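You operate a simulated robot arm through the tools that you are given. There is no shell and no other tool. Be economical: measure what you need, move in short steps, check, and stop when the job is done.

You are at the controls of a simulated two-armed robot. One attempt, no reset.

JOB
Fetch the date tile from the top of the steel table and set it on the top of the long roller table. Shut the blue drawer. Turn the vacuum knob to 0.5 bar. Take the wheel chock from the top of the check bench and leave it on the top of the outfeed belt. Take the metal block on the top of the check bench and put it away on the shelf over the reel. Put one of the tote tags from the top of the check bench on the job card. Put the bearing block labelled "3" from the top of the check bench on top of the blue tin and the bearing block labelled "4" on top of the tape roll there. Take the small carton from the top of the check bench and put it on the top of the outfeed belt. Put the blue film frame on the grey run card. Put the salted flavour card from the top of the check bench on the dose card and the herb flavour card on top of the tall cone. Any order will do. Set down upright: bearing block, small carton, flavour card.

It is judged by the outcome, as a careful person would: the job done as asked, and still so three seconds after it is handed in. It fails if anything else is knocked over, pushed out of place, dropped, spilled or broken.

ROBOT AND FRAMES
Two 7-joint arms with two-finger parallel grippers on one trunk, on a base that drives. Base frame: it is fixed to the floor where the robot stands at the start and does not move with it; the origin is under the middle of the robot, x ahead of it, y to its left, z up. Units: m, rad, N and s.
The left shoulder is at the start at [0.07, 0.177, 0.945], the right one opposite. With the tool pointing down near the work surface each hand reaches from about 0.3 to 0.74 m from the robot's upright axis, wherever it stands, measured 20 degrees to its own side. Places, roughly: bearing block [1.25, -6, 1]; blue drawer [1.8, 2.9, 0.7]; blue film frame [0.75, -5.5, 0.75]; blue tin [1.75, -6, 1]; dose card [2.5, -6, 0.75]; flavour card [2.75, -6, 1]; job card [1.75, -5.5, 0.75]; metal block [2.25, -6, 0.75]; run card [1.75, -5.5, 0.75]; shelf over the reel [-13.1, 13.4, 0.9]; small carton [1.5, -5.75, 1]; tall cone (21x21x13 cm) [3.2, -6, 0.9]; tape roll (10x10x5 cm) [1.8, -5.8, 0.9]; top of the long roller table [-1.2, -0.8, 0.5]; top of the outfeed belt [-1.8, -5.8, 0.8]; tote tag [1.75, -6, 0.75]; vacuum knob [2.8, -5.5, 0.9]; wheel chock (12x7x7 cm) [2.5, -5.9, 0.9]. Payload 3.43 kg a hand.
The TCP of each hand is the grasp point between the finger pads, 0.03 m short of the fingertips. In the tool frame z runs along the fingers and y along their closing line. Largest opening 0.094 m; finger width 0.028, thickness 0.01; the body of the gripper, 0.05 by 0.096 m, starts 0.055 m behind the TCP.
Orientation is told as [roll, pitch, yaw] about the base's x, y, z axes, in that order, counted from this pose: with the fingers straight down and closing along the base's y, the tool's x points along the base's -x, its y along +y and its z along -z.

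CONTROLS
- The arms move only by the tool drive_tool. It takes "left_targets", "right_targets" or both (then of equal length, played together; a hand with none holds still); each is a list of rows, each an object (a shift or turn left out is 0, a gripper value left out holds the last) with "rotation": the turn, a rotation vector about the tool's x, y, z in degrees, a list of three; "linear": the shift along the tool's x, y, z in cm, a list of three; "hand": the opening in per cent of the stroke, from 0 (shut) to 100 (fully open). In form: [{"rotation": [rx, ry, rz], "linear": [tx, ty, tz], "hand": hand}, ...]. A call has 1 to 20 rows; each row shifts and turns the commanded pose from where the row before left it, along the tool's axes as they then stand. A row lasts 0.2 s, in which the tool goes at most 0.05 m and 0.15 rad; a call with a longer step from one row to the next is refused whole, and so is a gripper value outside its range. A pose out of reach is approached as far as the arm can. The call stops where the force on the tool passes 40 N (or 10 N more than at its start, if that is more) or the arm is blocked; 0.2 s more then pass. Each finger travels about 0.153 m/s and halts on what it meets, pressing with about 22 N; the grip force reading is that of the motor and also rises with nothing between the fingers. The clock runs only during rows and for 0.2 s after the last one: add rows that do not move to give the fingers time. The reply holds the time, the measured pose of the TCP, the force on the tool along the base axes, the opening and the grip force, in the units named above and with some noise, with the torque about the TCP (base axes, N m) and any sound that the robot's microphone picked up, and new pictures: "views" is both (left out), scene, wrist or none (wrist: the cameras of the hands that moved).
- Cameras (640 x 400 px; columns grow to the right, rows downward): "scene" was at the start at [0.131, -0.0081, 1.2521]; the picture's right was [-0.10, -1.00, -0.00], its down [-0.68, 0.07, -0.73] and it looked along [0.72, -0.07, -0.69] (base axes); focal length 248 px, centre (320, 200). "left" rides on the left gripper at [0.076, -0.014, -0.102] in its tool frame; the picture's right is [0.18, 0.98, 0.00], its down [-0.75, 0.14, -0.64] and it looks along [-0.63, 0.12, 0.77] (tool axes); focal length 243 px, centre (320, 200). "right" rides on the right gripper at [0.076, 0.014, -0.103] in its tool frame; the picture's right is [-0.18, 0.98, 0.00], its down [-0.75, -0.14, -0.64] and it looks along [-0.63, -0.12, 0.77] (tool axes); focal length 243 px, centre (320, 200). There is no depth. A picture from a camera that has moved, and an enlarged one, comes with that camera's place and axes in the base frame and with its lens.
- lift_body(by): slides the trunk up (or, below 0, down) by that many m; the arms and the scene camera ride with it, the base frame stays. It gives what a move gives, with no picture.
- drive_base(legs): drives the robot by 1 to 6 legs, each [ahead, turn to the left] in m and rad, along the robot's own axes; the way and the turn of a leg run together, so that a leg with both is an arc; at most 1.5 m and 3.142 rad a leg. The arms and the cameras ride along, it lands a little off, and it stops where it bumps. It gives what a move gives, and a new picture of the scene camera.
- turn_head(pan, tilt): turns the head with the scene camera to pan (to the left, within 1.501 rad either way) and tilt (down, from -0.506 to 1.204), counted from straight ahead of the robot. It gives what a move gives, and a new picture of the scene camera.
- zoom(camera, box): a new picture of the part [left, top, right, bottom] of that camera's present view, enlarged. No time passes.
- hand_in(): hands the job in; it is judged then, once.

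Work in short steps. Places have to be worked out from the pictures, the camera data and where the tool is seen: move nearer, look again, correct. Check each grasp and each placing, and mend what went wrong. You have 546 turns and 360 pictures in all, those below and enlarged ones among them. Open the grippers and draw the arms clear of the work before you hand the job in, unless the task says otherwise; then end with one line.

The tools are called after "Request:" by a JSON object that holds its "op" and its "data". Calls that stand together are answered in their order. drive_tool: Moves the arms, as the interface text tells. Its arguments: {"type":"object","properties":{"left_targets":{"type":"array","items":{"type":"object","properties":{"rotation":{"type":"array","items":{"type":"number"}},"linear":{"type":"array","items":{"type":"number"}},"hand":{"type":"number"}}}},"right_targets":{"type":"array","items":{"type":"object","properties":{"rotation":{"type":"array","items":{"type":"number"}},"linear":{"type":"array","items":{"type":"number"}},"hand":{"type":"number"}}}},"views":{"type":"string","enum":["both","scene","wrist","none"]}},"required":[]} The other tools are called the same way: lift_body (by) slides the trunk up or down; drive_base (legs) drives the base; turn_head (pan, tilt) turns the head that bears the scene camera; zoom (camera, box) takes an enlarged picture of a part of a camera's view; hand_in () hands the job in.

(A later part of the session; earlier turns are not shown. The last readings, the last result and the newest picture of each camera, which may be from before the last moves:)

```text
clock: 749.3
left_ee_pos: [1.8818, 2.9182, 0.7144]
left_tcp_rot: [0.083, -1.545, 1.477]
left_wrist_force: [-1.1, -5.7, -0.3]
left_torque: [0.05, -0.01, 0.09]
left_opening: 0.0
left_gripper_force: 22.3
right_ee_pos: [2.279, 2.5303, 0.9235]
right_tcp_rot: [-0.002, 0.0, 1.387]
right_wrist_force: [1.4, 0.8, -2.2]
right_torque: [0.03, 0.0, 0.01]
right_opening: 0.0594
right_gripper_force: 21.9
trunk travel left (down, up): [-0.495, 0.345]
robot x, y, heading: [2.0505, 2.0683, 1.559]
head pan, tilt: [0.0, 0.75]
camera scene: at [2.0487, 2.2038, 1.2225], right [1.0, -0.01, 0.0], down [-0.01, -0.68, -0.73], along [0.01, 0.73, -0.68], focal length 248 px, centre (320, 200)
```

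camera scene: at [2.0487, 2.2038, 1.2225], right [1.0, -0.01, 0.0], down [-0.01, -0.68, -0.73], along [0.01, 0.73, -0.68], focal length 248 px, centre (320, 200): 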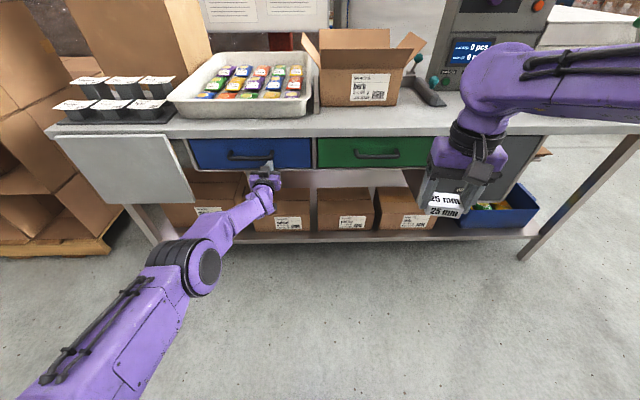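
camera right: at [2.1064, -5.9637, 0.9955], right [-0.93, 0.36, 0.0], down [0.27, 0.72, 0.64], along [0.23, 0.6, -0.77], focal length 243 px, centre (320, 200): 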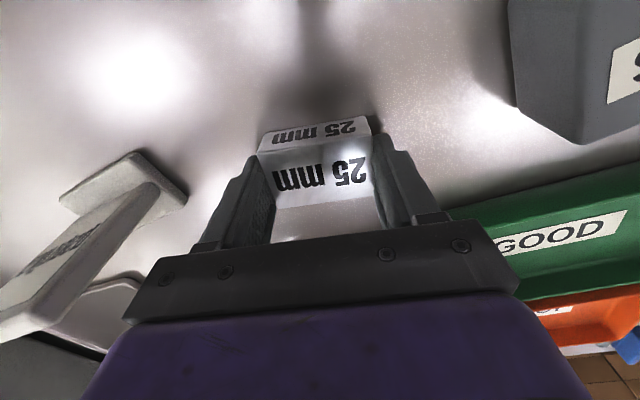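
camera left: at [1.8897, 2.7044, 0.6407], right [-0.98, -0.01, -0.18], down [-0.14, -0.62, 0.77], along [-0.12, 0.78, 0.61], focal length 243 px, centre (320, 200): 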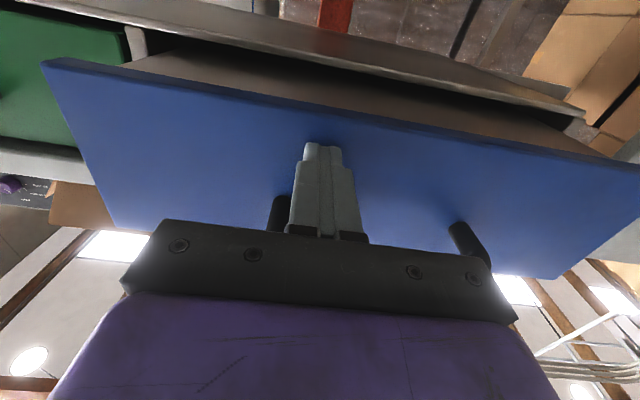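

Nearly flush with the green one; force just begins to rise. A bit more to be sure.

Request:
{"op": "drive_tool", "data": {"left_targets": [{"linear": [0, 0, 0.6]}, {"linear": [0, 0, 0.6]}, {"linear": [0, 0, 0.6]}, {}], "views": "none"}}

Request:
{"op": "zoom", "data": {"camera": "scene", "box": [160, 110, 448, 230]}}

```text
clock: 749.8
left_ee_pos: [1.8819, 2.9188, 0.7141]
left_tcp_rot: [0.103, -1.542, 1.46]
left_wrist_force: [1.7, -27.4, 7.8]
left_torque: [0.58, -0.09, 0.08]
left_opening: 0.0001
left_gripper_force: 22.1
left hand out of reach, approached as far as the arm can: row 2
right_ee_pos: [2.2806, 2.5252, 0.9248]
right_tcp_rot: [0.0, -0.002, 1.387]
right_wrist_force: [-0.6, -0.6, -1.9]
right_torque: [0.01, -0.03, -0.04]
right_opening: 0.0595
right_gripper_force: 21.7
trunk travel left (down, up): [-0.495, 0.345]
robot x, y, heading: [2.0508, 2.0709, 1.562]
head pan, tilt: [0.0, 0.75]
stopped in row 2 (left hand): the force on the tool passed its limit (the readings are from after the stop); the commanded pose is now the measured one
```

```text
2.22 times, centred on (304, 170) of scene
camera zoom: at [2.0491, 2.1978, 1.2234], right [1.0, -0.01, 0.0], down [-0.01, -0.68, -0.73], along [0.01, 0.73, -0.68], focal length 552 px, centre (356, 267)
```

zoom: 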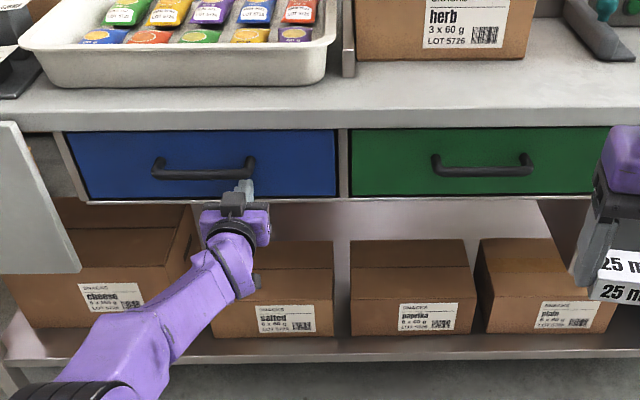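

The drawer is shut, flush with the green one. I withdraw the left hand and turn it back down.

Request:
{"op": "drive_tool", "data": {"left_targets": [{"linear": [0, 0, -3]}, {"linear": [0, 0, -4]}, {"linear": [0, 0, -4]}, {"linear": [0, 0, -4]}, {"linear": [-3, 0, 0]}, {"rotation": [0, 8, 0]}, {"rotation": [0, 8, 0]}, {"rotation": [0, 8, 0]}, {"rotation": [0, 8, 0]}, {"rotation": [0, 8, 0]}, {"rotation": [0, 8, 0]}, {"rotation": [0, 8, 0]}, {"rotation": [0, 8, 0]}, {"rotation": [0, 8, 0]}, {"rotation": [0, 8, 0]}, {"rotation": [0, 8, 0]}], "views": "none"}}

Request:
{"op": "drive_base", "data": {"legs": [[-0.4, 0]]}}

```text
clock: 753.2
left_ee_pos: [1.8763, 2.7613, 0.7414]
left_tcp_rot: [0.001, 0.002, 1.561]
left_wrist_force: [-1.4, 0.3, 1.0]
left_torque: [-0.02, -0.02, 0.0]
left_opening: 0.0
left_gripper_force: 22.3
left hand out of reach, approached as far as the arm can: row 16
right_ee_pos: [2.279, 2.5286, 0.923]
right_tcp_rot: [-0.001, 0.0, 1.385]
right_wrist_force: [-0.3, -0.7, -3.1]
right_torque: [0.01, 0.02, 0.02]
right_opening: 0.0595
right_gripper_force: 22.5
trunk travel left (down, up): [-0.495, 0.345]
robot x, y, heading: [2.0467, 2.0714, 1.562]
head pan, tilt: [0.0, 0.75]
```

```text
clock: 755.7
left_ee_pos: [1.8633, 2.3651, 0.7424]
left_tcp_rot: [0.003, -0.002, 1.576]
left_wrist_force: [-0.3, 0.6, 0.9]
left_torque: [-0.03, 0.02, 0.02]
left_opening: 0.0002
left_gripper_force: 22.0
right_ee_pos: [2.2715, 2.1365, 0.9236]
right_tcp_rot: [-0.002, 0.001, 1.401]
right_wrist_force: [-0.2, -0.5, -1.7]
right_torque: [0.0, -0.03, 0.01]
right_opening: 0.0594
right_gripper_force: 21.8
trunk travel left (down, up): [-0.495, 0.345]
robot x, y, heading: [2.0469, 1.6719, 1.577]
head pan, tilt: [0.0, 0.75]
camera scene: at [2.0454, 1.8081, 1.2226], right [1.0, 0.0, 0.0], down [0.0, -0.68, -0.73], along [0.0, 0.73, -0.68], focal length 248 px, centre (320, 200)
```

scene: 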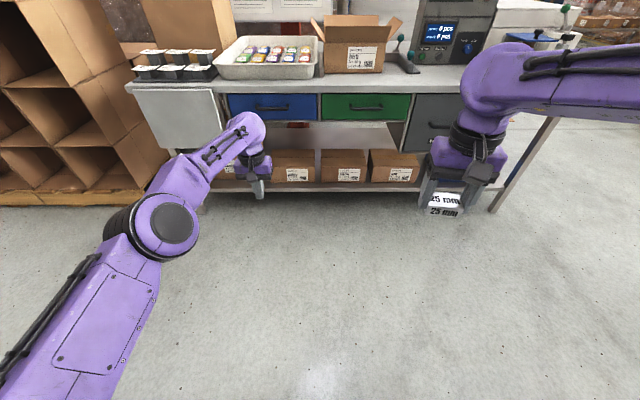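

Drawer shut. I tuck the left hand, raise the trunk, and go back toward (-0.4, 1.6) to look northwest for the way to the reel.

Request:
{"op": "drive_tool", "data": {"left_targets": [{"linear": [2, 1, -4]}, {"linear": [3, 1, -3]}, {"linear": [4, 0, -2]}, {"linear": [4, 0, 0]}, {"linear": [4, 0, 0]}, {"linear": [4, 0, 0]}, {"linear": [3, 0, 0]}], "views": "none"}}

Request:
{"op": "lift_body", "data": {"by": 0.2}}

Request:
{"op": "drive_base", "data": {"legs": [[0, 1.6], [1.3, 0], [1.2, 0]]}}

Request:
{"op": "turn_head", "data": {"pan": -0.5, "tilt": 0.2}}

```text
clock: 757.3
left_ee_pos: [1.8464, 2.1222, 0.8336]
left_tcp_rot: [0.002, 0.0, 1.578]
left_wrist_force: [0.5, -0.5, 0.1]
left_torque: [0.02, 0.04, -0.01]
left_opening: 0.0
left_gripper_force: 21.8
right_ee_pos: [2.2707, 2.1366, 0.9231]
right_tcp_rot: [-0.002, 0.0, 1.403]
right_wrist_force: [0.2, -0.2, -0.8]
right_torque: [0.0, 0.01, -0.01]
right_opening: 0.0596
right_gripper_force: 22.0
trunk travel left (down, up): [-0.495, 0.345]
robot x, y, heading: [2.0504, 1.6732, 1.576]
head pan, tilt: [0.0, 0.75]
```

```text
clock: 759.4
left_ee_pos: [1.8453, 2.1248, 1.0328]
left_tcp_rot: [0.0, -0.002, 1.58]
left_wrist_force: [-0.1, 0.1, 0.7]
left_torque: [0.0, -0.01, 0.02]
left_opening: 0.0
left_gripper_force: 21.9
right_ee_pos: [2.2712, 2.1378, 1.1228]
right_tcp_rot: [-0.001, 0.001, 1.403]
right_wrist_force: [0.8, -0.5, -2.3]
right_torque: [0.02, -0.04, -0.02]
right_opening: 0.0595
right_gripper_force: 21.8
trunk travel left (down, up): [-0.695, 0.145]
robot x, y, heading: [2.0502, 1.6749, 1.573]
head pan, tilt: [0.0, 0.75]
```

```text
clock: 775.9
left_ee_pos: [-1.0012, 1.5463, 1.0337]
left_tcp_rot: [0.001, -0.004, 3.12]
left_wrist_force: [-0.3, 0.1, -0.5]
left_torque: [-0.02, 0.01, 0.02]
left_opening: 0.0
left_gripper_force: 22.1
right_ee_pos: [-1.0029, 1.9711, 1.1238]
right_tcp_rot: [-0.002, -0.001, 2.945]
right_wrist_force: [0.6, 0.9, -1.1]
right_torque: [0.0, 0.01, -0.03]
right_opening: 0.0596
right_gripper_force: 22.0
trunk travel left (down, up): [-0.695, 0.145]
robot x, y, heading: [-0.5479, 1.7375, 3.119]
head pan, tilt: [0.0, 0.75]
camera scene: at [-0.6814, 1.738, 1.4225], right [0.02, 1.0, 0.0], down [0.68, -0.02, -0.73], along [-0.73, 0.02, -0.68], focal length 248 px, centre (320, 200)
```

scene: 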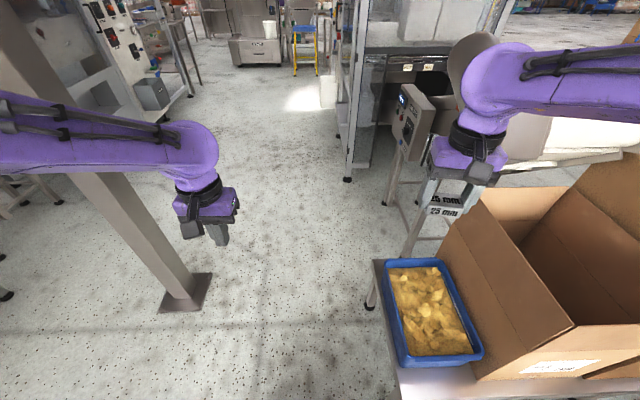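

```text
clock: 776.9
left_ee_pos: [-1.0007, 1.5463, 1.0344]
left_tcp_rot: [0.004, -0.002, 3.12]
left_wrist_force: [-0.6, -0.2, -0.1]
left_torque: [0.03, -0.02, 0.01]
left_opening: 0.0001
left_gripper_force: 21.9
right_ee_pos: [-1.004, 1.9711, 1.123]
right_tcp_rot: [-0.002, 0.0, 2.944]
right_wrist_force: [0.0, 0.9, -1.4]
right_torque: [-0.01, 0.0, 0.01]
right_opening: 0.0596
right_gripper_force: 22.4
trunk travel left (down, up): [-0.695, 0.145]
robot x, y, heading: [-0.5457, 1.7355, 3.116]
head pan, tilt: [-0.499, 0.201]
camera scene: at [-0.6794, 1.7825, 1.4721], right [0.5, 0.87, 0.0], down [0.17, -0.1, -0.98], along [-0.85, 0.49, -0.2], focal length 248 px, centre (320, 200)
```

scene: 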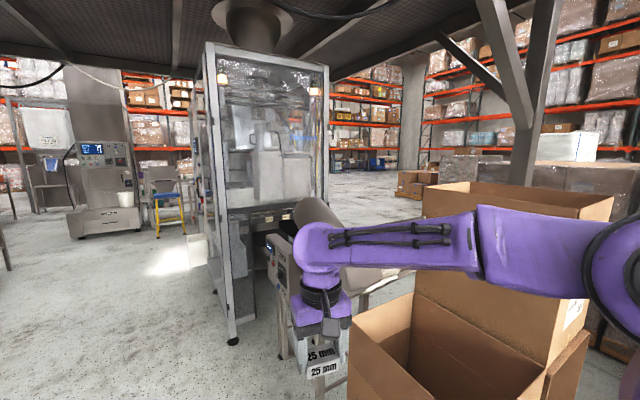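

The way leads west between the post (-1.39, 0.95) and the table leg (-1.35, 2.05), then around the bagging machine. I go through the middle.

Request:
{"op": "drive_base", "data": {"legs": [[0, 0.27], [0.85, 0], [0, -0.25], [1.2, 0]]}}

Request:
{"op": "turn_head", "data": {"pan": -0.6, "tilt": 0.3}}

```text
clock: 788.8
left_ee_pos: [-3.0282, 1.3492, 1.0343]
left_tcp_rot: [0.001, 0.0, 3.136]
left_wrist_force: [0.1, 0.3, 0.1]
left_torque: [-0.02, 0.01, 0.0]
left_opening: 0.0
left_gripper_force: 22.1
right_ee_pos: [-3.0362, 1.7735, 1.1237]
right_tcp_rot: [0.0, -0.001, 2.962]
right_wrist_force: [0.1, 0.9, -1.4]
right_torque: [0.02, -0.01, -0.01]
right_opening: 0.0595
right_gripper_force: 21.9
trunk travel left (down, up): [-0.695, 0.145]
robot x, y, heading: [-2.5775, 1.5454, 3.135]
head pan, tilt: [-0.499, 0.201]
camera scene: at [-2.7089, 1.5908, 1.4722], right [0.48, 0.87, 0.0], down [0.17, -0.1, -0.98], along [-0.86, 0.47, -0.2], focal length 248 px, centre (320, 200)
```

scene: 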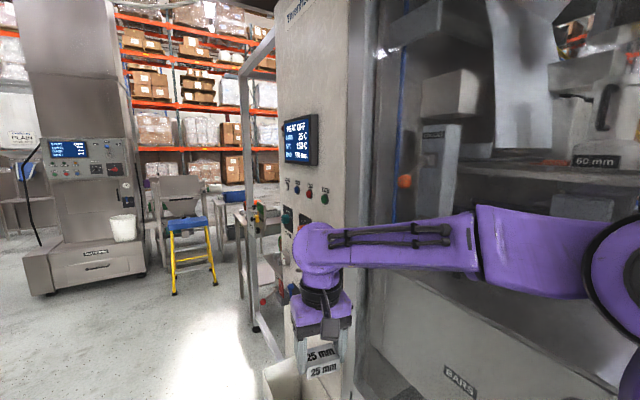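

```text
clock: 789.5
left_ee_pos: [-3.0261, 1.3487, 1.0332]
left_tcp_rot: [0.003, 0.0, 3.137]
left_wrist_force: [0.1, -0.3, 0.2]
left_torque: [-0.02, -0.03, -0.01]
left_opening: 0.0
left_gripper_force: 21.8
right_ee_pos: [-3.0358, 1.7733, 1.1238]
right_tcp_rot: [-0.002, 0.0, 2.961]
right_wrist_force: [1.0, -0.7, -1.5]
right_torque: [-0.02, 0.01, -0.03]
right_opening: 0.0595
right_gripper_force: 22.3
trunk travel left (down, up): [-0.695, 0.145]
robot x, y, heading: [-2.5768, 1.5449, 3.136]
head pan, tilt: [-0.6, 0.3]
camera scene: at [-2.7046, 1.5989, 1.4629], right [0.57, 0.82, 0.0], down [0.24, -0.17, -0.96], along [-0.78, 0.54, -0.3], focal length 248 px, centre (320, 200)
```

scene: 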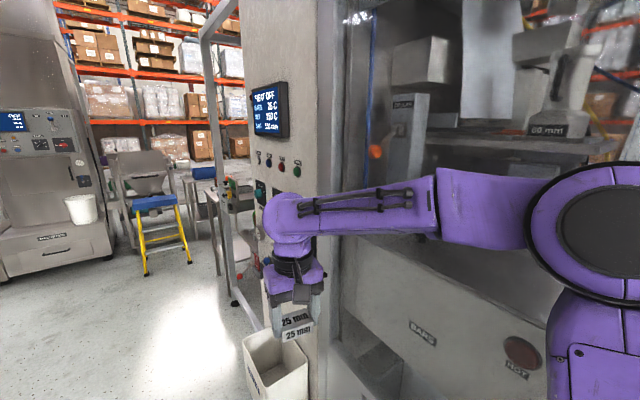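

The machine face is close on my right; I shift toward y ≈ 1.15 before continuing west.

Request:
{"op": "drive_base", "data": {"legs": [[0, 0.5], [0.75, 0], [0, -0.5], [1.3, 0], [1.2, 0]]}}

Request:
{"op": "turn_head", "data": {"pan": -0.9, "tilt": 0.2}}

```text
clock: 805.9
left_ee_pos: [-5.6223, 1.0509, 1.0046]
left_tcp_rot: [0.004, 0.07, 3.115]
left_wrist_force: [0.1, -0.3, 0.8]
left_torque: [0.03, -0.05, -0.01]
left_opening: 0.0
left_gripper_force: 21.2
right_ee_pos: [-5.6262, 1.4744, 1.0698]
right_tcp_rot: [-0.024, 0.136, 2.938]
right_wrist_force: [1.1, 0.6, -1.5]
right_torque: [-0.05, 0.05, 0.01]
right_opening: 0.0595
right_gripper_force: 22.1
trunk travel left (down, up): [-0.695, 0.145]
robot x, y, heading: [-5.2358, 1.2362, 3.114]
head pan, tilt: [-0.6, 0.3]
stopped in leg 5: the robot was blocked; the commanded pose is now the measured one
camera scene: at [-5.3595, 1.2962, 1.462], right [0.59, 0.81, 0.0], down [0.24, -0.17, -0.96], along [-0.77, 0.56, -0.3], focal length 248 px, centre (320, 200)
```

scene: 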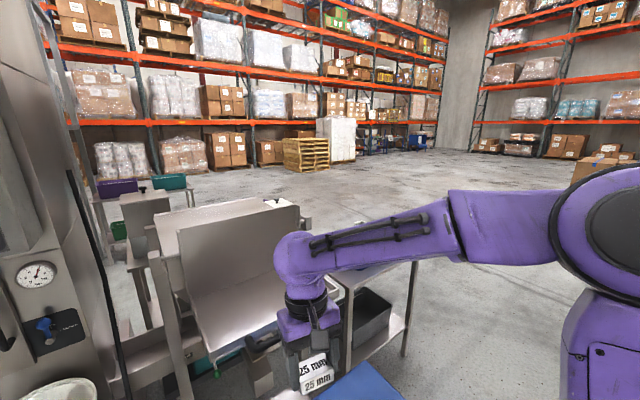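

```text
clock: 806.7
left_ee_pos: [-5.6512, 1.0506, 1.0318]
left_tcp_rot: [0.003, -0.001, 3.115]
left_wrist_force: [1.0, -1.4, 0.7]
left_torque: [0.02, 0.05, 0.02]
left_opening: 0.0
left_gripper_force: 22.5
right_ee_pos: [-5.6502, 1.475, 1.0982]
right_tcp_rot: [-0.014, 0.06, 2.939]
right_wrist_force: [0.7, -0.6, -0.8]
right_torque: [-0.03, 0.02, -0.03]
right_opening: 0.0593
right_gripper_force: 22.2
trunk travel left (down, up): [-0.695, 0.145]
robot x, y, heading: [-5.2354, 1.2381, 3.114]
head pan, tilt: [-0.901, 0.201]
camera scene: at [-5.3353, 1.3142, 1.4728], right [0.8, 0.6, 0.0], down [0.11, -0.16, -0.98], along [-0.59, 0.78, -0.2], focal length 248 px, centre (320, 200)
```

scene: 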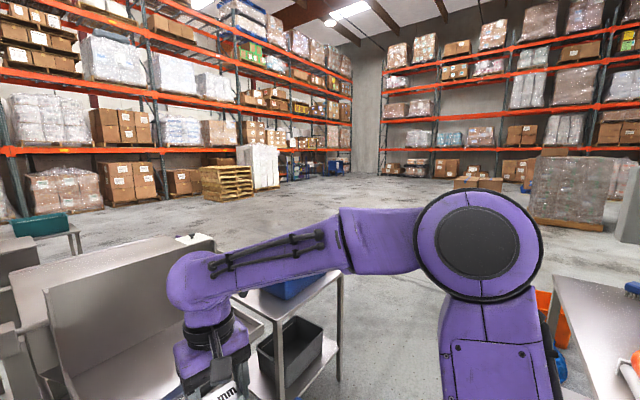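

I bumped something, likely the blue-topped step stool. I back off a little and look.

Request:
{"op": "drive_base", "data": {"legs": [[-0.3, 0]]}}

Request:
{"op": "turn_head", "data": {"pan": -0.2, "tilt": 0.7}}

```text
clock: 808.7
left_ee_pos: [-5.3606, 1.0425, 1.0271]
left_tcp_rot: [0.002, 0.002, 3.118]
left_wrist_force: [0.9, -0.5, 0.3]
left_torque: [-0.04, -0.04, 0.01]
left_opening: 0.0
left_gripper_force: 21.8
right_ee_pos: [-5.3609, 1.4663, 1.0957]
right_tcp_rot: [-0.013, 0.068, 2.942]
right_wrist_force: [0.0, 0.1, -1.4]
right_torque: [0.02, -0.03, -0.01]
right_opening: 0.0596
right_gripper_force: 22.1
trunk travel left (down, up): [-0.695, 0.145]
robot x, y, heading: [-4.9379, 1.2286, 3.116]
head pan, tilt: [-0.901, 0.201]
camera scene: at [-5.0482, 1.3067, 1.4721], right [0.8, 0.6, 0.0], down [0.12, -0.16, -0.98], along [-0.59, 0.78, -0.2], focal length 248 px, centre (320, 200)
```

scene: 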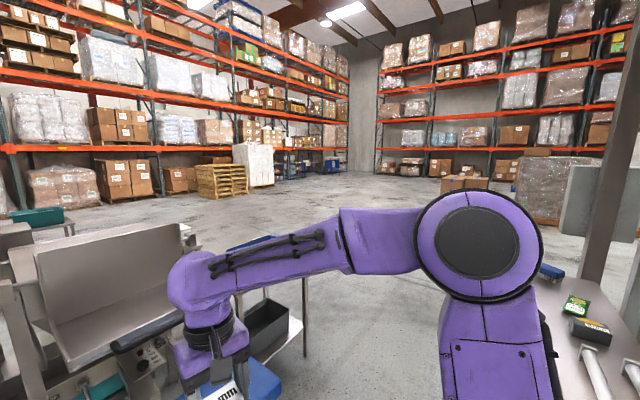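

```text
clock: 809.8
left_ee_pos: [-5.3607, 1.0414, 1.0287]
left_tcp_rot: [0.001, 0.004, 3.116]
left_wrist_force: [-0.2, 0.7, -0.4]
left_torque: [0.0, 0.05, -0.02]
left_opening: 0.0001
left_gripper_force: 22.3
right_ee_pos: [-5.3601, 1.4668, 1.0957]
right_tcp_rot: [-0.015, 0.068, 2.941]
right_wrist_force: [0.2, -0.1, -1.8]
right_torque: [-0.04, 0.0, -0.04]
right_opening: 0.0596
right_gripper_force: 21.9
trunk travel left (down, up): [-0.695, 0.145]
robot x, y, heading: [-4.9374, 1.2342, 3.115]
head pan, tilt: [-0.201, 0.7]
camera scene: at [-5.0744, 1.2514, 1.4268], right [0.23, 0.97, 0.0], down [0.63, -0.15, -0.77], along [-0.75, 0.17, -0.64], focal length 248 px, centre (320, 200)
```

scene: 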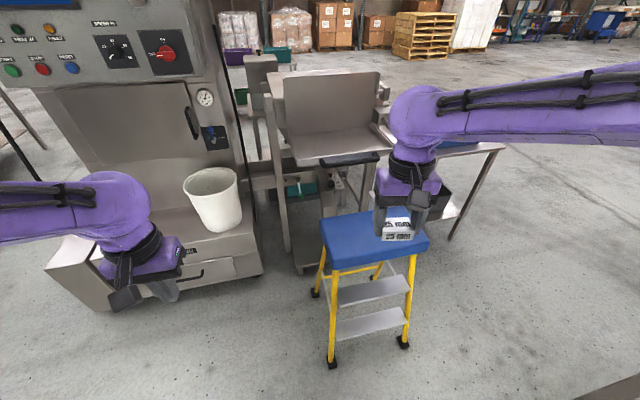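

The stool stands unmoved at x -5.47…-5.9, y 1.4–1.8. The way north is between it and a table on the right; I look right to measure.

Request:
{"op": "turn_head", "data": {"pan": -1.2, "tilt": 0.8}}

```text
clock: 811.0
left_ee_pos: [-5.3607, 1.0414, 1.027]
left_tcp_rot: [0.002, 0.005, 3.117]
left_wrist_force: [-0.8, -0.4, 0.1]
left_torque: [0.05, 0.04, 0.01]
left_opening: 0.0
left_gripper_force: 22.5
right_ee_pos: [-5.3608, 1.4667, 1.0954]
right_tcp_rot: [-0.015, 0.066, 2.941]
right_wrist_force: [0.6, 0.3, -0.9]
right_torque: [0.01, 0.03, 0.0]
right_opening: 0.0596
right_gripper_force: 22.0
trunk travel left (down, up): [-0.695, 0.145]
robot x, y, heading: [-4.9409, 1.2283, 3.117]
head pan, tilt: [-1.201, 0.799]
camera scene: at [-5.0187, 1.308, 1.4185], right [0.94, 0.34, 0.0], down [0.24, -0.67, -0.7], along [-0.24, 0.66, -0.72], focal length 248 px, centre (320, 200)
```

scene: 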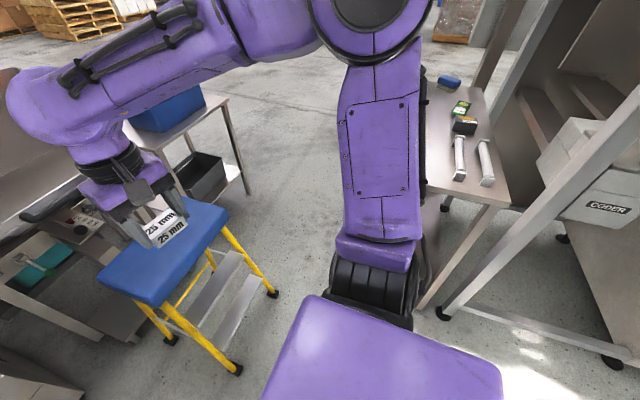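

Gap at floor level is ≈ 0.8 m (stool x -5.48, table leg x -4.63), but a tall frame pole at (-4.6, 2.06) would meet my right elbow. I extend the right hand forward to tuck that elbow, then turn north at x ≈ -5.1.

Request:
{"op": "drive_tool", "data": {"right_targets": [{"linear": [-4, 1.2, 0]}, {"linear": [-4, 1.2, 0]}, {"linear": [-4, 1.2, 0]}, {"linear": [-4, 1.2, 0]}, {"linear": [-3, 1.2, 0]}], "views": "none"}}

Request:
{"op": "drive_base", "data": {"legs": [[0.15, 0], [0, -1.55]]}}

Request:
{"op": "turn_head", "data": {"pan": -0.6, "tilt": 0.7}}

```text
clock: 812.2
left_ee_pos: [-5.3616, 1.042, 1.0274]
left_tcp_rot: [0.001, 0.004, 3.119]
left_wrist_force: [0.0, -0.1, 0.1]
left_torque: [0.0, -0.01, 0.01]
left_opening: 0.0001
left_gripper_force: 21.6
right_ee_pos: [-5.5598, 1.4459, 1.0826]
right_tcp_rot: [-0.014, 0.067, 2.94]
right_wrist_force: [-0.4, 0.4, -2.1]
right_torque: [0.0, -0.04, 0.0]
right_opening: 0.0596
right_gripper_force: 22.2
trunk travel left (down, up): [-0.695, 0.145]
robot x, y, heading: [-4.94, 1.2314, 3.117]
head pan, tilt: [-1.201, 0.799]
```

```text
clock: 814.1
left_ee_pos: [-5.5107, 1.0576, 1.0286]
left_tcp_rot: [0.002, 0.003, 3.086]
left_wrist_force: [-0.3, -0.2, 0.0]
left_torque: [0.03, 0.01, 0.02]
left_opening: 0.0001
left_gripper_force: 22.0
right_ee_pos: [-5.6977, 1.4672, 1.083]
right_tcp_rot: [-0.014, 0.065, 2.91]
right_wrist_force: [-0.5, -1.0, -1.3]
right_torque: [0.05, -0.03, 0.02]
right_opening: 0.0591
right_gripper_force: 22.0
trunk travel left (down, up): [-0.695, 0.145]
robot x, y, heading: [-5.0841, 1.2354, 3.09]
head pan, tilt: [-1.201, 0.799]
stopped in leg 2: the robot was blocked; the commanded pose is now the measured one
camera scene: at [-5.1629, 1.3129, 1.4186], right [0.95, 0.31, 0.0], down [0.22, -0.68, -0.7], along [-0.22, 0.66, -0.72], focal length 248 px, centre (320, 200)
```

scene: 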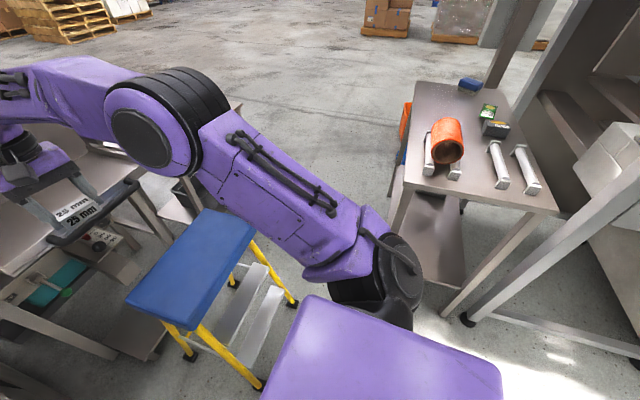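

```text
clock: 815.1
left_ee_pos: [-5.5109, 1.0583, 1.0291]
left_tcp_rot: [0.004, 0.004, 3.085]
left_wrist_force: [0.1, -0.2, 0.5]
left_torque: [0.04, 0.01, 0.02]
left_opening: 0.0
left_gripper_force: 21.9
right_ee_pos: [-5.6987, 1.468, 1.0825]
right_tcp_rot: [-0.013, 0.066, 2.912]
right_wrist_force: [0.1, 0.1, -1.9]
right_torque: [0.01, 0.01, 0.02]
right_opening: 0.0594
right_gripper_force: 22.5
trunk travel left (down, up): [-0.695, 0.145]
robot x, y, heading: [-5.0863, 1.2348, 3.085]
head pan, tilt: [-0.6, 0.7]
camera scene: at [-5.2055, 1.2889, 1.4268], right [0.61, 0.79, 0.0], down [0.51, -0.39, -0.76], along [-0.61, 0.47, -0.64], focal length 248 px, centre (320, 200)
```

scene: 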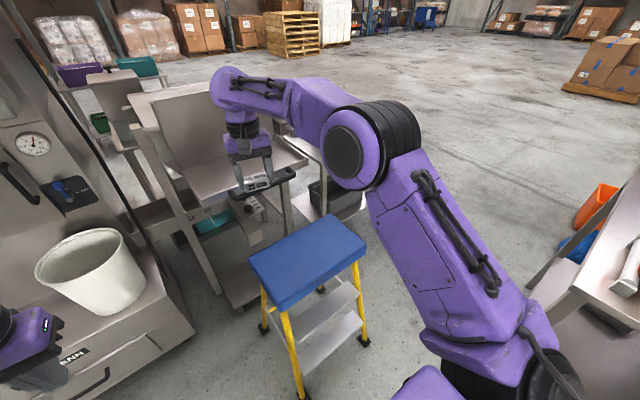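

The right hand met the black bar of the hopper stand. I pull the hand straight back and up first.

Request:
{"op": "drive_tool", "data": {"right_targets": [{"linear": [3, 0, -2]}, {"linear": [3, 0, -3]}, {"linear": [3, 0, -3]}, {"linear": [3, 0, -2]}], "views": "none"}}

Request:
{"op": "lift_body", "data": {"by": 0.14}}

Request:
{"op": "drive_base", "data": {"legs": [[-0.05, 0], [0, -0.8]]}}

```text
clock: 816.1
left_ee_pos: [-5.5105, 1.0582, 1.0288]
left_tcp_rot: [0.002, 0.004, 3.087]
left_wrist_force: [-0.3, 0.0, 0.7]
left_torque: [0.04, 0.05, -0.04]
left_opening: 0.0
left_gripper_force: 21.9
right_ee_pos: [-5.5867, 1.4428, 1.1919]
right_tcp_rot: [-0.016, 0.063, 2.91]
right_wrist_force: [1.0, 0.3, -0.8]
right_torque: [0.02, 0.03, -0.02]
right_opening: 0.0594
right_gripper_force: 22.0
trunk travel left (down, up): [-0.695, 0.145]
robot x, y, heading: [-5.0864, 1.2319, 3.088]
head pan, tilt: [-0.6, 0.7]
```

```text
clock: 817.8
left_ee_pos: [-5.5118, 1.0585, 1.1689]
left_tcp_rot: [0.003, 0.003, 3.087]
left_wrist_force: [0.9, -0.6, -0.1]
left_torque: [0.06, -0.02, 0.04]
left_opening: 0.0
left_gripper_force: 21.8
right_ee_pos: [-5.5894, 1.4431, 1.3302]
right_tcp_rot: [-0.013, 0.064, 2.911]
right_wrist_force: [0.0, -0.4, -1.4]
right_torque: [0.0, -0.01, 0.0]
right_opening: 0.0594
right_gripper_force: 22.0
trunk travel left (down, up): [-0.835, 0.005]
robot x, y, heading: [-5.0855, 1.2328, 3.086]
head pan, tilt: [-0.6, 0.7]
```

```text
clock: 820.8
left_ee_pos: [-5.4619, 1.4034, 1.1687]
left_tcp_rot: [0.0, 0.003, 2.308]
left_wrist_force: [0.2, 0.1, 0.5]
left_torque: [-0.04, -0.02, 0.0]
left_opening: 0.0001
left_gripper_force: 21.7
right_ee_pos: [-5.2488, 1.7317, 1.3301]
right_tcp_rot: [-0.014, 0.064, 2.136]
right_wrist_force: [0.0, 0.5, -1.4]
right_torque: [-0.06, -0.02, 0.01]
right_opening: 0.0597
right_gripper_force: 22.0
trunk travel left (down, up): [-0.835, 0.005]
robot x, y, heading: [-5.0337, 1.2275, 2.315]
head pan, tilt: [-0.6, 0.7]
camera scene: at [-5.0831, 1.3526, 1.5668], right [0.99, 0.14, 0.0], down [0.09, -0.64, -0.76], along [-0.11, 0.76, -0.64], focal length 248 px, centre (320, 200)
```

scene: 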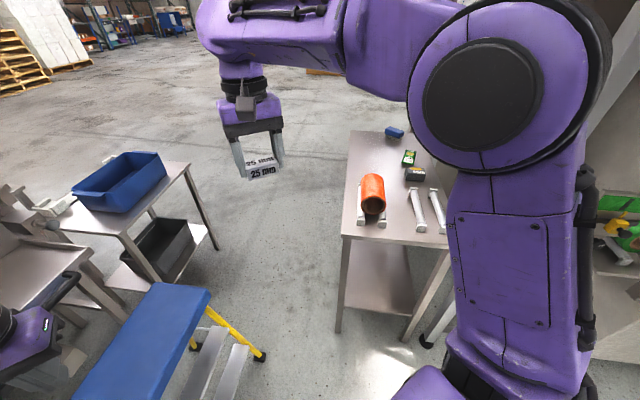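

The stool and the table leave only ≈ 0.4 m; no passage here. I look to the left (west/south-west) for another way.

Request:
{"op": "turn_head", "data": {"pan": 1.2, "tilt": 0.3}}

Request:
{"op": "turn_head", "data": {"pan": 0.4, "tilt": 0.3}}

```text
clock: 822.6
left_ee_pos: [-5.4629, 1.4037, 1.1693]
left_tcp_rot: [0.0, 0.005, 2.308]
left_wrist_force: [0.1, -0.2, -0.2]
left_torque: [0.01, -0.02, 0.01]
left_opening: 0.0
left_gripper_force: 22.1
right_ee_pos: [-5.2472, 1.7329, 1.3314]
right_tcp_rot: [-0.014, 0.067, 2.135]
right_wrist_force: [-0.8, -0.2, -1.9]
right_torque: [-0.01, 0.03, 0.01]
right_opening: 0.0595
right_gripper_force: 22.1
trunk travel left (down, up): [-0.835, 0.005]
robot x, y, heading: [-5.0336, 1.2313, 2.311]
head pan, tilt: [1.201, 0.3]
camera scene: at [-5.158, 1.2351, 1.6029], right [-0.36, 0.93, 0.0], down [0.28, 0.11, -0.96], along [-0.89, -0.35, -0.3], focal length 248 px, centre (320, 200)
```

scene: 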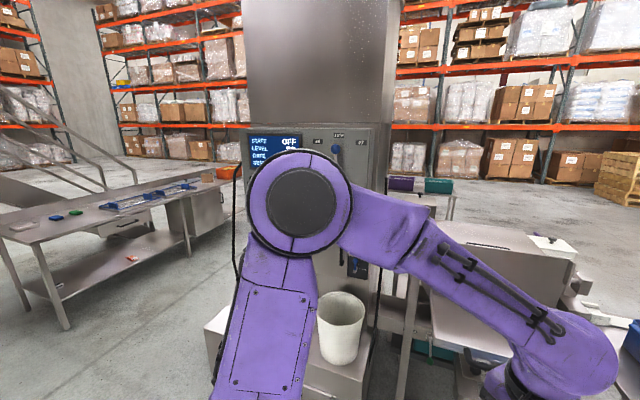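

```text
clock: 823.7
left_ee_pos: [-5.4615, 1.4043, 1.1681]
left_tcp_rot: [0.001, 0.007, 2.309]
left_wrist_force: [0.2, 0.4, -0.3]
left_torque: [0.01, -0.02, 0.03]
left_opening: 0.0002
left_gripper_force: 22.4
right_ee_pos: [-5.248, 1.7328, 1.3303]
right_tcp_rot: [-0.014, 0.066, 2.134]
right_wrist_force: [0.6, -0.1, -1.0]
right_torque: [0.02, 0.0, -0.02]
right_opening: 0.0594
right_gripper_force: 21.7
trunk travel left (down, up): [-0.835, 0.005]
robot x, y, heading: [-5.0341, 1.2312, 2.308]
head pan, tilt: [0.4, 0.3]
camera scene: at [-5.1558, 1.3077, 1.6029], right [0.42, 0.91, 0.0], down [0.27, -0.12, -0.96], along [-0.87, 0.4, -0.3], focal length 248 px, centre (320, 200)
```

scene: 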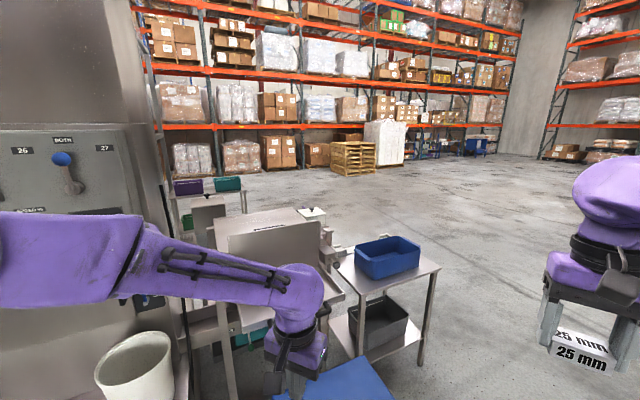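

There is a passage south-west: between the fryer (y ≥ -0.13) and a bench (y ≤ -1.3), leading to open floor in the west; the reel stand is visible far north-west. I take that way.

Request:
{"op": "drive_base", "data": {"legs": [[0, 2.175], [1.1, 0], [1.0, 0], [0, -1.34]]}}

Request:
{"op": "turn_head", "data": {"pan": 0, "tilt": 0.5}}

```text
clock: 836.4
left_ee_pos: [-5.1889, -0.4671, 1.1685]
left_tcp_rot: [0.0, 0.002, -1.738]
left_wrist_force: [0.3, 0.4, 0.6]
left_torque: [-0.02, 0.05, -0.01]
left_opening: 0.0
left_gripper_force: 22.2
right_ee_pos: [-5.5833, -0.5027, 1.3318]
right_tcp_rot: [-0.02, 0.058, -1.92]
right_wrist_force: [0.5, 0.1, -1.1]
right_torque: [-0.02, 0.04, 0.01]
right_opening: 0.0594
right_gripper_force: 22.0
trunk travel left (down, up): [-0.835, 0.005]
robot x, y, heading: [-5.3234, -0.03, -1.573]
head pan, tilt: [0.4, 0.3]
stopped in leg 3: the robot was blocked; the commanded pose is now the measured one
camera scene: at [-5.2857, -0.1609, 1.6032], right [-0.92, -0.38, 0.0], down [-0.12, 0.27, -0.96], along [0.37, -0.88, -0.29], focal length 248 px, centre (320, 200)
```

scene: 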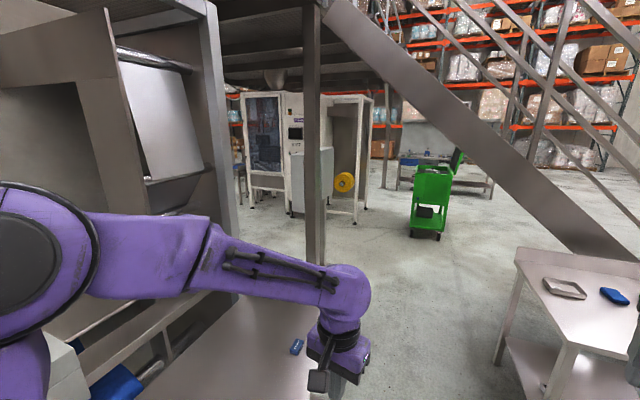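

```text
clock: 837.2
left_ee_pos: [-5.1936, -0.4717, 1.1674]
left_tcp_rot: [0.004, 0.007, -1.739]
left_wrist_force: [-1.0, -1.0, -0.3]
left_torque: [0.01, 0.02, 0.0]
left_opening: 0.0003
left_gripper_force: 22.3
right_ee_pos: [-5.5878, -0.5075, 1.3298]
right_tcp_rot: [-0.012, 0.06, -1.917]
right_wrist_force: [-0.4, -0.5, -1.1]
right_torque: [0.0, -0.02, -0.01]
right_opening: 0.0596
right_gripper_force: 21.9
trunk travel left (down, up): [-0.835, 0.005]
robot x, y, heading: [-5.3254, -0.0322, -1.575]
head pan, tilt: [0.0, 0.499]
camera scene: at [-5.328, -0.1712, 1.5843], right [-1.0, 0.01, 0.0], down [0.0, 0.48, -0.88], along [0.0, -0.88, -0.48], focal length 248 px, centre (320, 200)
```

scene: 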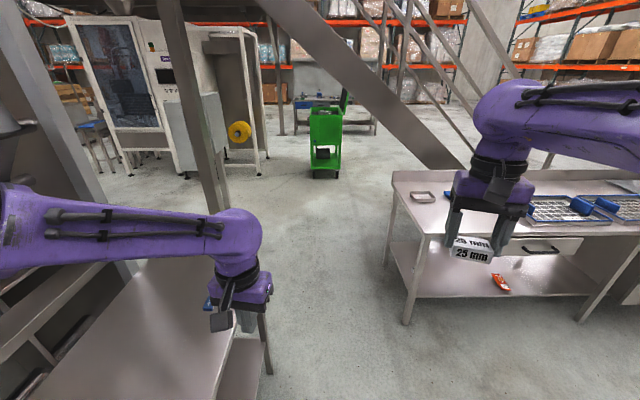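

I clipped a table corner on the left. I back up and pass more to the right (west).

Request:
{"op": "drive_base", "data": {"legs": [[-0.2, 0], [0, -0.6], [0.95, 0]]}}

```text
clock: 845.1
left_ee_pos: [-6.023, -1.045, 1.1679]
left_tcp_rot: [0.004, 0.007, -2.355]
left_wrist_force: [-0.1, 0.0, -0.7]
left_torque: [-0.01, -0.01, 0.01]
left_opening: 0.0002
left_gripper_force: 22.2
right_ee_pos: [-6.3637, -0.846, 1.3325]
right_tcp_rot: [-0.014, 0.058, -2.535]
right_wrist_force: [0.1, 0.5, -1.8]
right_torque: [0.01, 0.0, -0.01]
right_opening: 0.0596
right_gripper_force: 22.3
trunk travel left (down, up): [-0.835, 0.005]
robot x, y, heading: [-5.874, -0.6083, -2.193]
head pan, tilt: [0.0, 0.499]
camera scene: at [-5.9578, -0.7223, 1.5846], right [-0.81, 0.58, 0.0], down [0.28, 0.39, -0.88], along [-0.51, -0.71, -0.48], focal length 248 px, centre (320, 200)
```

scene: 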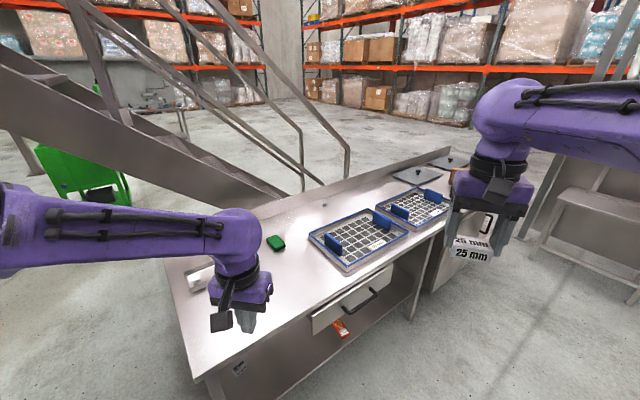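

Request:
{"op": "drive_base", "data": {"legs": [[0.2, 0], [0, -0.95], [1.2, 0], [1.0, 0]]}}

Request:
{"op": "turn_head", "data": {"pan": -0.9, "tilt": 0.2}}

```text
clock: 859.6
left_ee_pos: [-8.6171, -0.9146, 1.1682]
left_tcp_rot: [0.004, 0.005, 2.993]
left_wrist_force: [0.3, -0.1, -0.1]
left_torque: [0.0, -0.02, 0.02]
left_opening: 0.0001
left_gripper_force: 22.1
right_ee_pos: [-8.6608, -0.5234, 1.3315]
right_tcp_rot: [-0.013, 0.057, 2.814]
right_wrist_force: [-1.0, 0.1, -1.2]
right_torque: [-0.01, 0.04, -0.02]
right_opening: 0.0597
right_gripper_force: 22.1
trunk travel left (down, up): [-0.835, 0.005]
robot x, y, heading: [-8.1791, -0.7769, -3.127]
head pan, tilt: [0.0, 0.499]
camera scene: at [-8.3206, -0.7764, 1.5846], right [-0.01, 1.0, 0.0], down [0.48, 0.01, -0.88], along [-0.88, -0.01, -0.48], focal length 248 px, centre (320, 200)
```

scene: 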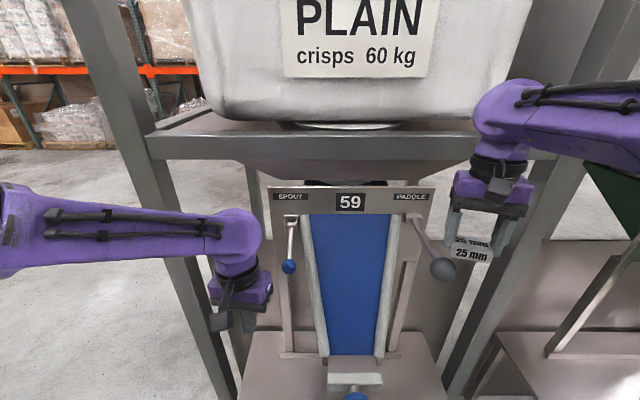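

```text
clock: 860.8
left_ee_pos: [-8.6173, -0.9151, 1.1685]
left_tcp_rot: [0.004, 0.008, 2.993]
left_wrist_force: [0.3, 1.0, 0.4]
left_torque: [0.0, -0.01, 0.0]
left_opening: 0.0
left_gripper_force: 21.8
right_ee_pos: [-8.6612, -0.5214, 1.3322]
right_tcp_rot: [-0.013, 0.059, 2.814]
right_wrist_force: [0.1, -0.2, -0.2]
right_torque: [0.04, 0.0, -0.01]
right_opening: 0.0595
right_gripper_force: 22.3
trunk travel left (down, up): [-0.835, 0.005]
robot x, y, heading: [-8.1757, -0.7748, -3.127]
head pan, tilt: [-0.901, 0.201]
camera scene: at [-8.2893, -0.703, 1.6121], right [0.78, 0.63, 0.0], down [0.13, -0.15, -0.98], along [-0.62, 0.76, -0.2], focal length 248 px, centre (320, 200)
```

scene: 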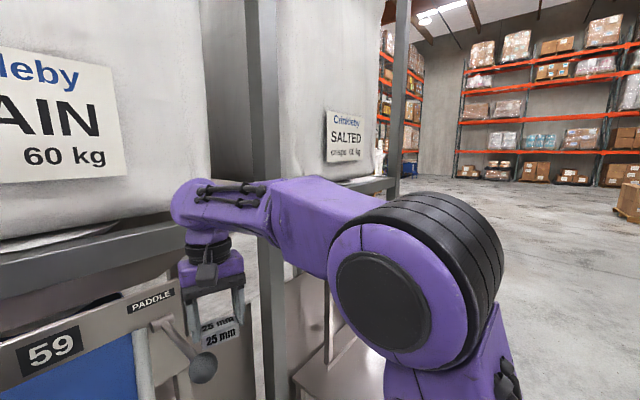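

Bulk-bag stations stand right ahead. I reverse 0.4 m, and turn north.

Request:
{"op": "drive_base", "data": {"legs": [[-0.42, 0], [0, -1.58]]}}

Request:
{"op": "turn_head", "data": {"pan": 0, "tilt": 0.35}}

```text
clock: 867.0
left_ee_pos: [-7.9224, -0.3376, 1.1689]
left_tcp_rot: [0.002, 0.006, 1.451]
left_wrist_force: [0.5, -0.4, 0.0]
left_torque: [-0.03, -0.03, -0.02]
left_opening: 0.0002
left_gripper_force: 22.4
right_ee_pos: [-7.5316, -0.2818, 1.3316]
right_tcp_rot: [-0.013, 0.06, 1.274]
right_wrist_force: [-0.3, -0.7, -1.8]
right_torque: [-0.02, 0.01, 0.0]
right_opening: 0.0594
right_gripper_force: 22.3
trunk travel left (down, up): [-0.835, 0.005]
robot x, y, heading: [-7.7693, -0.7715, 1.616]
head pan, tilt: [-0.901, 0.201]
camera scene: at [-7.703, -0.6598, 1.6122], right [0.65, -0.76, 0.0], down [-0.15, -0.13, -0.98], along [0.74, 0.64, -0.2], focal length 248 px, centre (320, 200)
```

scene: 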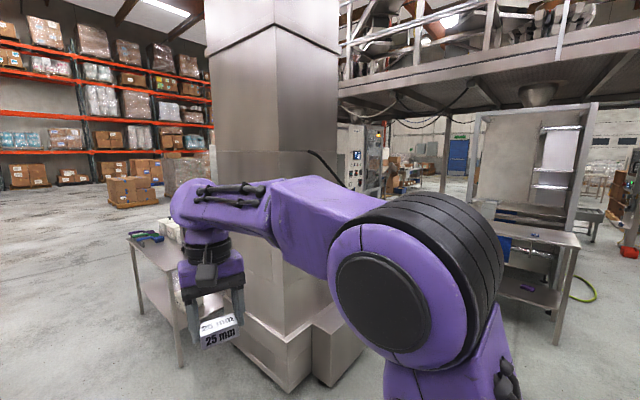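

```text
clock: 868.2
left_ee_pos: [-7.922, -0.3364, 1.1687]
left_tcp_rot: [0.001, 0.006, 1.451]
left_wrist_force: [0.4, 0.0, 0.0]
left_torque: [0.01, -0.01, -0.01]
left_opening: 0.0
left_gripper_force: 22.1
right_ee_pos: [-7.5315, -0.2799, 1.3305]
right_tcp_rot: [-0.012, 0.058, 1.272]
right_wrist_force: [0.5, -0.8, -2.4]
right_torque: [-0.02, -0.01, 0.01]
right_opening: 0.0594
right_gripper_force: 22.2
trunk travel left (down, up): [-0.835, 0.005]
robot x, y, heading: [-7.7701, -0.771, 1.619]
head pan, tilt: [0.0, 0.351]
camera scene: at [-7.7771, -0.6278, 1.5981], right [1.0, 0.04, 0.0], down [0.01, -0.34, -0.94], along [-0.04, 0.94, -0.34], focal length 248 px, centre (320, 200)
```

scene: 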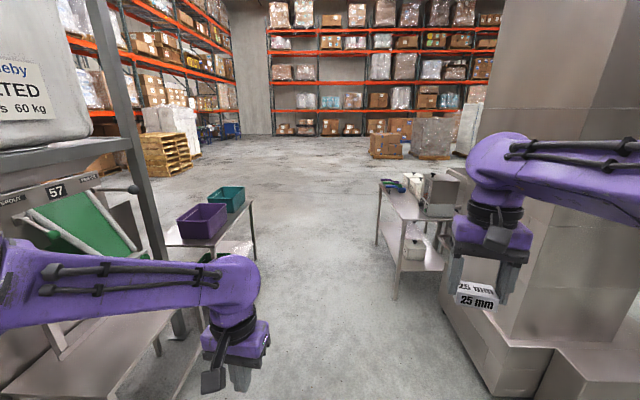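

Corridor centre is x ≈ -7.9. I drive north.

Request:
{"op": "drive_base", "data": {"legs": [[1.5, 0], [1.5, 0], [1.2, 0]]}}

Request:
{"op": "turn_head", "data": {"pan": 0.4, "tilt": 0.15}}

```text
clock: 888.9
left_ee_pos: [-7.9615, 3.9732, 1.1683]
left_tcp_rot: [0.002, 0.007, 1.415]
left_wrist_force: [0.2, -0.3, -0.1]
left_torque: [0.02, -0.02, 0.01]
left_opening: 0.0001
left_gripper_force: 21.5
right_ee_pos: [-7.5678, 4.0151, 1.3321]
right_tcp_rot: [-0.014, 0.058, 1.235]
right_wrist_force: [0.6, 0.1, -1.1]
right_torque: [0.01, 0.0, -0.01]
right_opening: 0.0594
right_gripper_force: 21.8
trunk travel left (down, up): [-0.835, 0.005]
robot x, y, heading: [-7.8271, 3.5335, 1.579]
head pan, tilt: [0.0, 0.351]
camera scene: at [-7.8262, 3.6774, 1.5982], right [1.0, 0.01, 0.0], down [0.0, -0.34, -0.94], along [-0.01, 0.94, -0.34], focal length 248 px, centre (320, 200)
```

scene: 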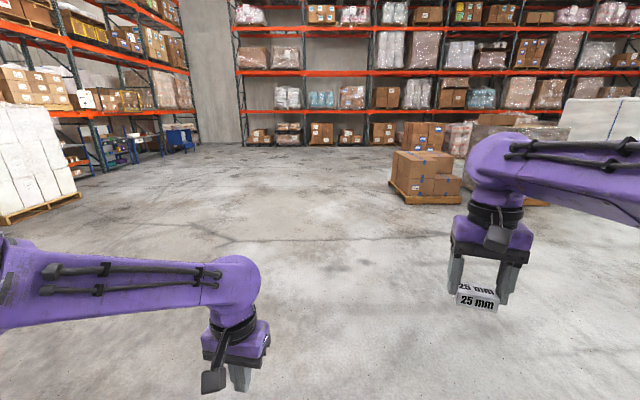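

```text
clock: 889.7
left_ee_pos: [-7.9603, 3.9743, 1.1671]
left_tcp_rot: [0.003, 0.007, 1.414]
left_wrist_force: [0.6, 0.1, -0.5]
left_torque: [0.01, 0.03, 0.0]
left_opening: 0.0
left_gripper_force: 22.1
right_ee_pos: [-7.5678, 4.0166, 1.3314]
right_tcp_rot: [-0.013, 0.059, 1.235]
right_wrist_force: [-0.5, -1.1, -2.2]
right_torque: [-0.02, 0.0, 0.0]
right_opening: 0.0595
right_gripper_force: 21.7
trunk travel left (down, up): [-0.835, 0.005]
robot x, y, heading: [-7.823, 3.5337, 1.578]
head pan, tilt: [0.4, 0.15]
camera scene: at [-7.8621, 3.6707, 1.6168], right [0.92, 0.39, 0.0], down [0.06, -0.14, -0.99], along [-0.39, 0.91, -0.15], focal length 248 px, centre (320, 200)
```

scene: 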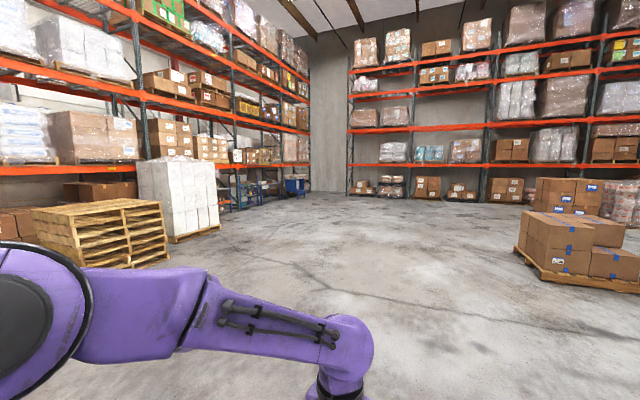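

The reel stand is at the bearing of the blue trolley in the far corner. I drive 7.5 m toward it.

Request:
{"op": "drive_base", "data": {"legs": [[0, 0.36], [1.5, 0], [1.5, 0], [1.5, 0], [1.5, 0], [1.2, 0]]}}

Request:
{"op": "turn_head", "data": {"pan": 0.3, "tilt": 0.3}}

```text
clock: 924.5
left_ee_pos: [-10.5911, 10.5392, 1.1686]
left_tcp_rot: [0.004, 0.008, 1.736]
left_wrist_force: [0.0, 0.3, 0.1]
left_torque: [-0.04, 0.03, -0.02]
left_opening: 0.0002
left_gripper_force: 22.2
right_ee_pos: [-10.2325, 10.7027, 1.332]
right_tcp_rot: [-0.013, 0.059, 1.556]
right_wrist_force: [-1.3, -0.3, -1.9]
right_torque: [0.0, 0.01, 0.01]
right_opening: 0.0595
right_gripper_force: 21.4
trunk travel left (down, up): [-0.835, 0.005]
robot x, y, heading: [-10.3209, 10.1662, 1.896]
head pan, tilt: [0.4, 0.15]
camera scene: at [-10.4017, 10.2819, 1.6169], right [0.75, 0.66, 0.0], down [0.1, -0.11, -0.99], along [-0.66, 0.74, -0.15], focal length 248 px, centre (320, 200)
```

scene: 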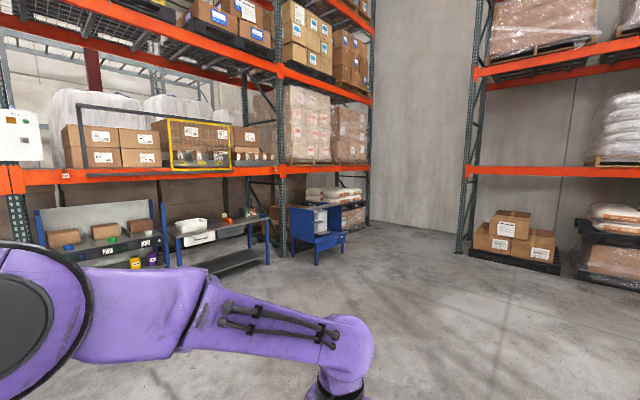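

```text
clock: 925.2
left_ee_pos: [-10.5901, 10.5412, 1.1691]
left_tcp_rot: [0.003, 0.007, 1.737]
left_wrist_force: [-0.6, 0.2, 0.2]
left_torque: [-0.01, -0.02, 0.01]
left_opening: 0.0002
left_gripper_force: 22.0
right_ee_pos: [-10.2314, 10.7025, 1.3313]
right_tcp_rot: [-0.013, 0.06, 1.556]
right_wrist_force: [-1.0, 0.1, -1.1]
right_torque: [-0.02, 0.01, -0.03]
right_opening: 0.0595
right_gripper_force: 21.9
trunk travel left (down, up): [-0.835, 0.005]
robot x, y, heading: [-10.3226, 10.1655, 1.894]
head pan, tilt: [0.3, 0.3]
camera scene: at [-10.3951, 10.2891, 1.6029], right [0.81, 0.59, 0.0], down [0.17, -0.24, -0.96], along [-0.56, 0.77, -0.3], focal length 248 px, centre (320, 200)
```

scene: 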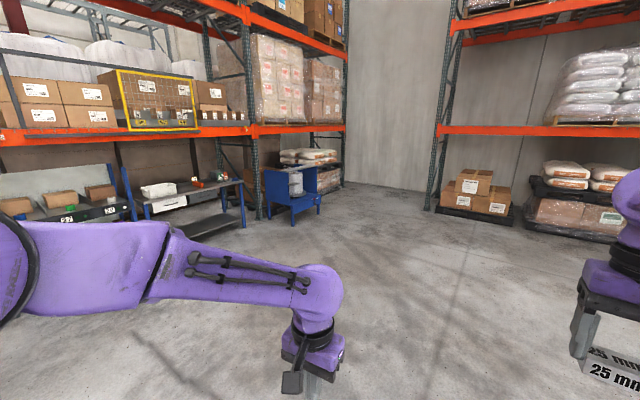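

The blue stand with a reel is at about (-13, 13.2). Zoom.

Request:
{"op": "zoom", "data": {"camera": "scene", "box": [240, 140, 352, 230]}}

```text
4.44 times, centred on (296, 185) of scene
camera zoom: at [-10.3951, 10.2891, 1.6029], right [0.81, 0.59, 0.0], down [0.17, -0.24, -0.96], along [-0.56, 0.77, -0.3], focal length 1104 px, centre (427, 267)
```

zoom: 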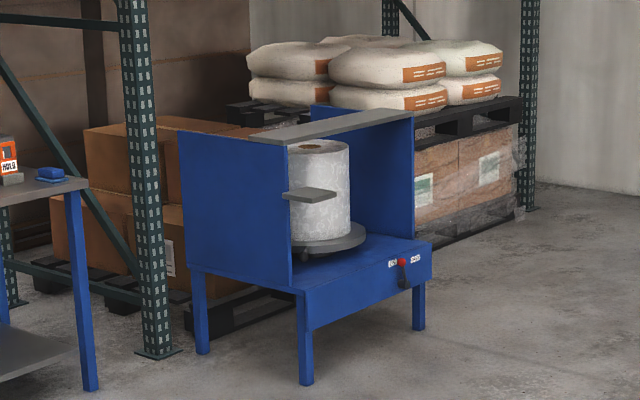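

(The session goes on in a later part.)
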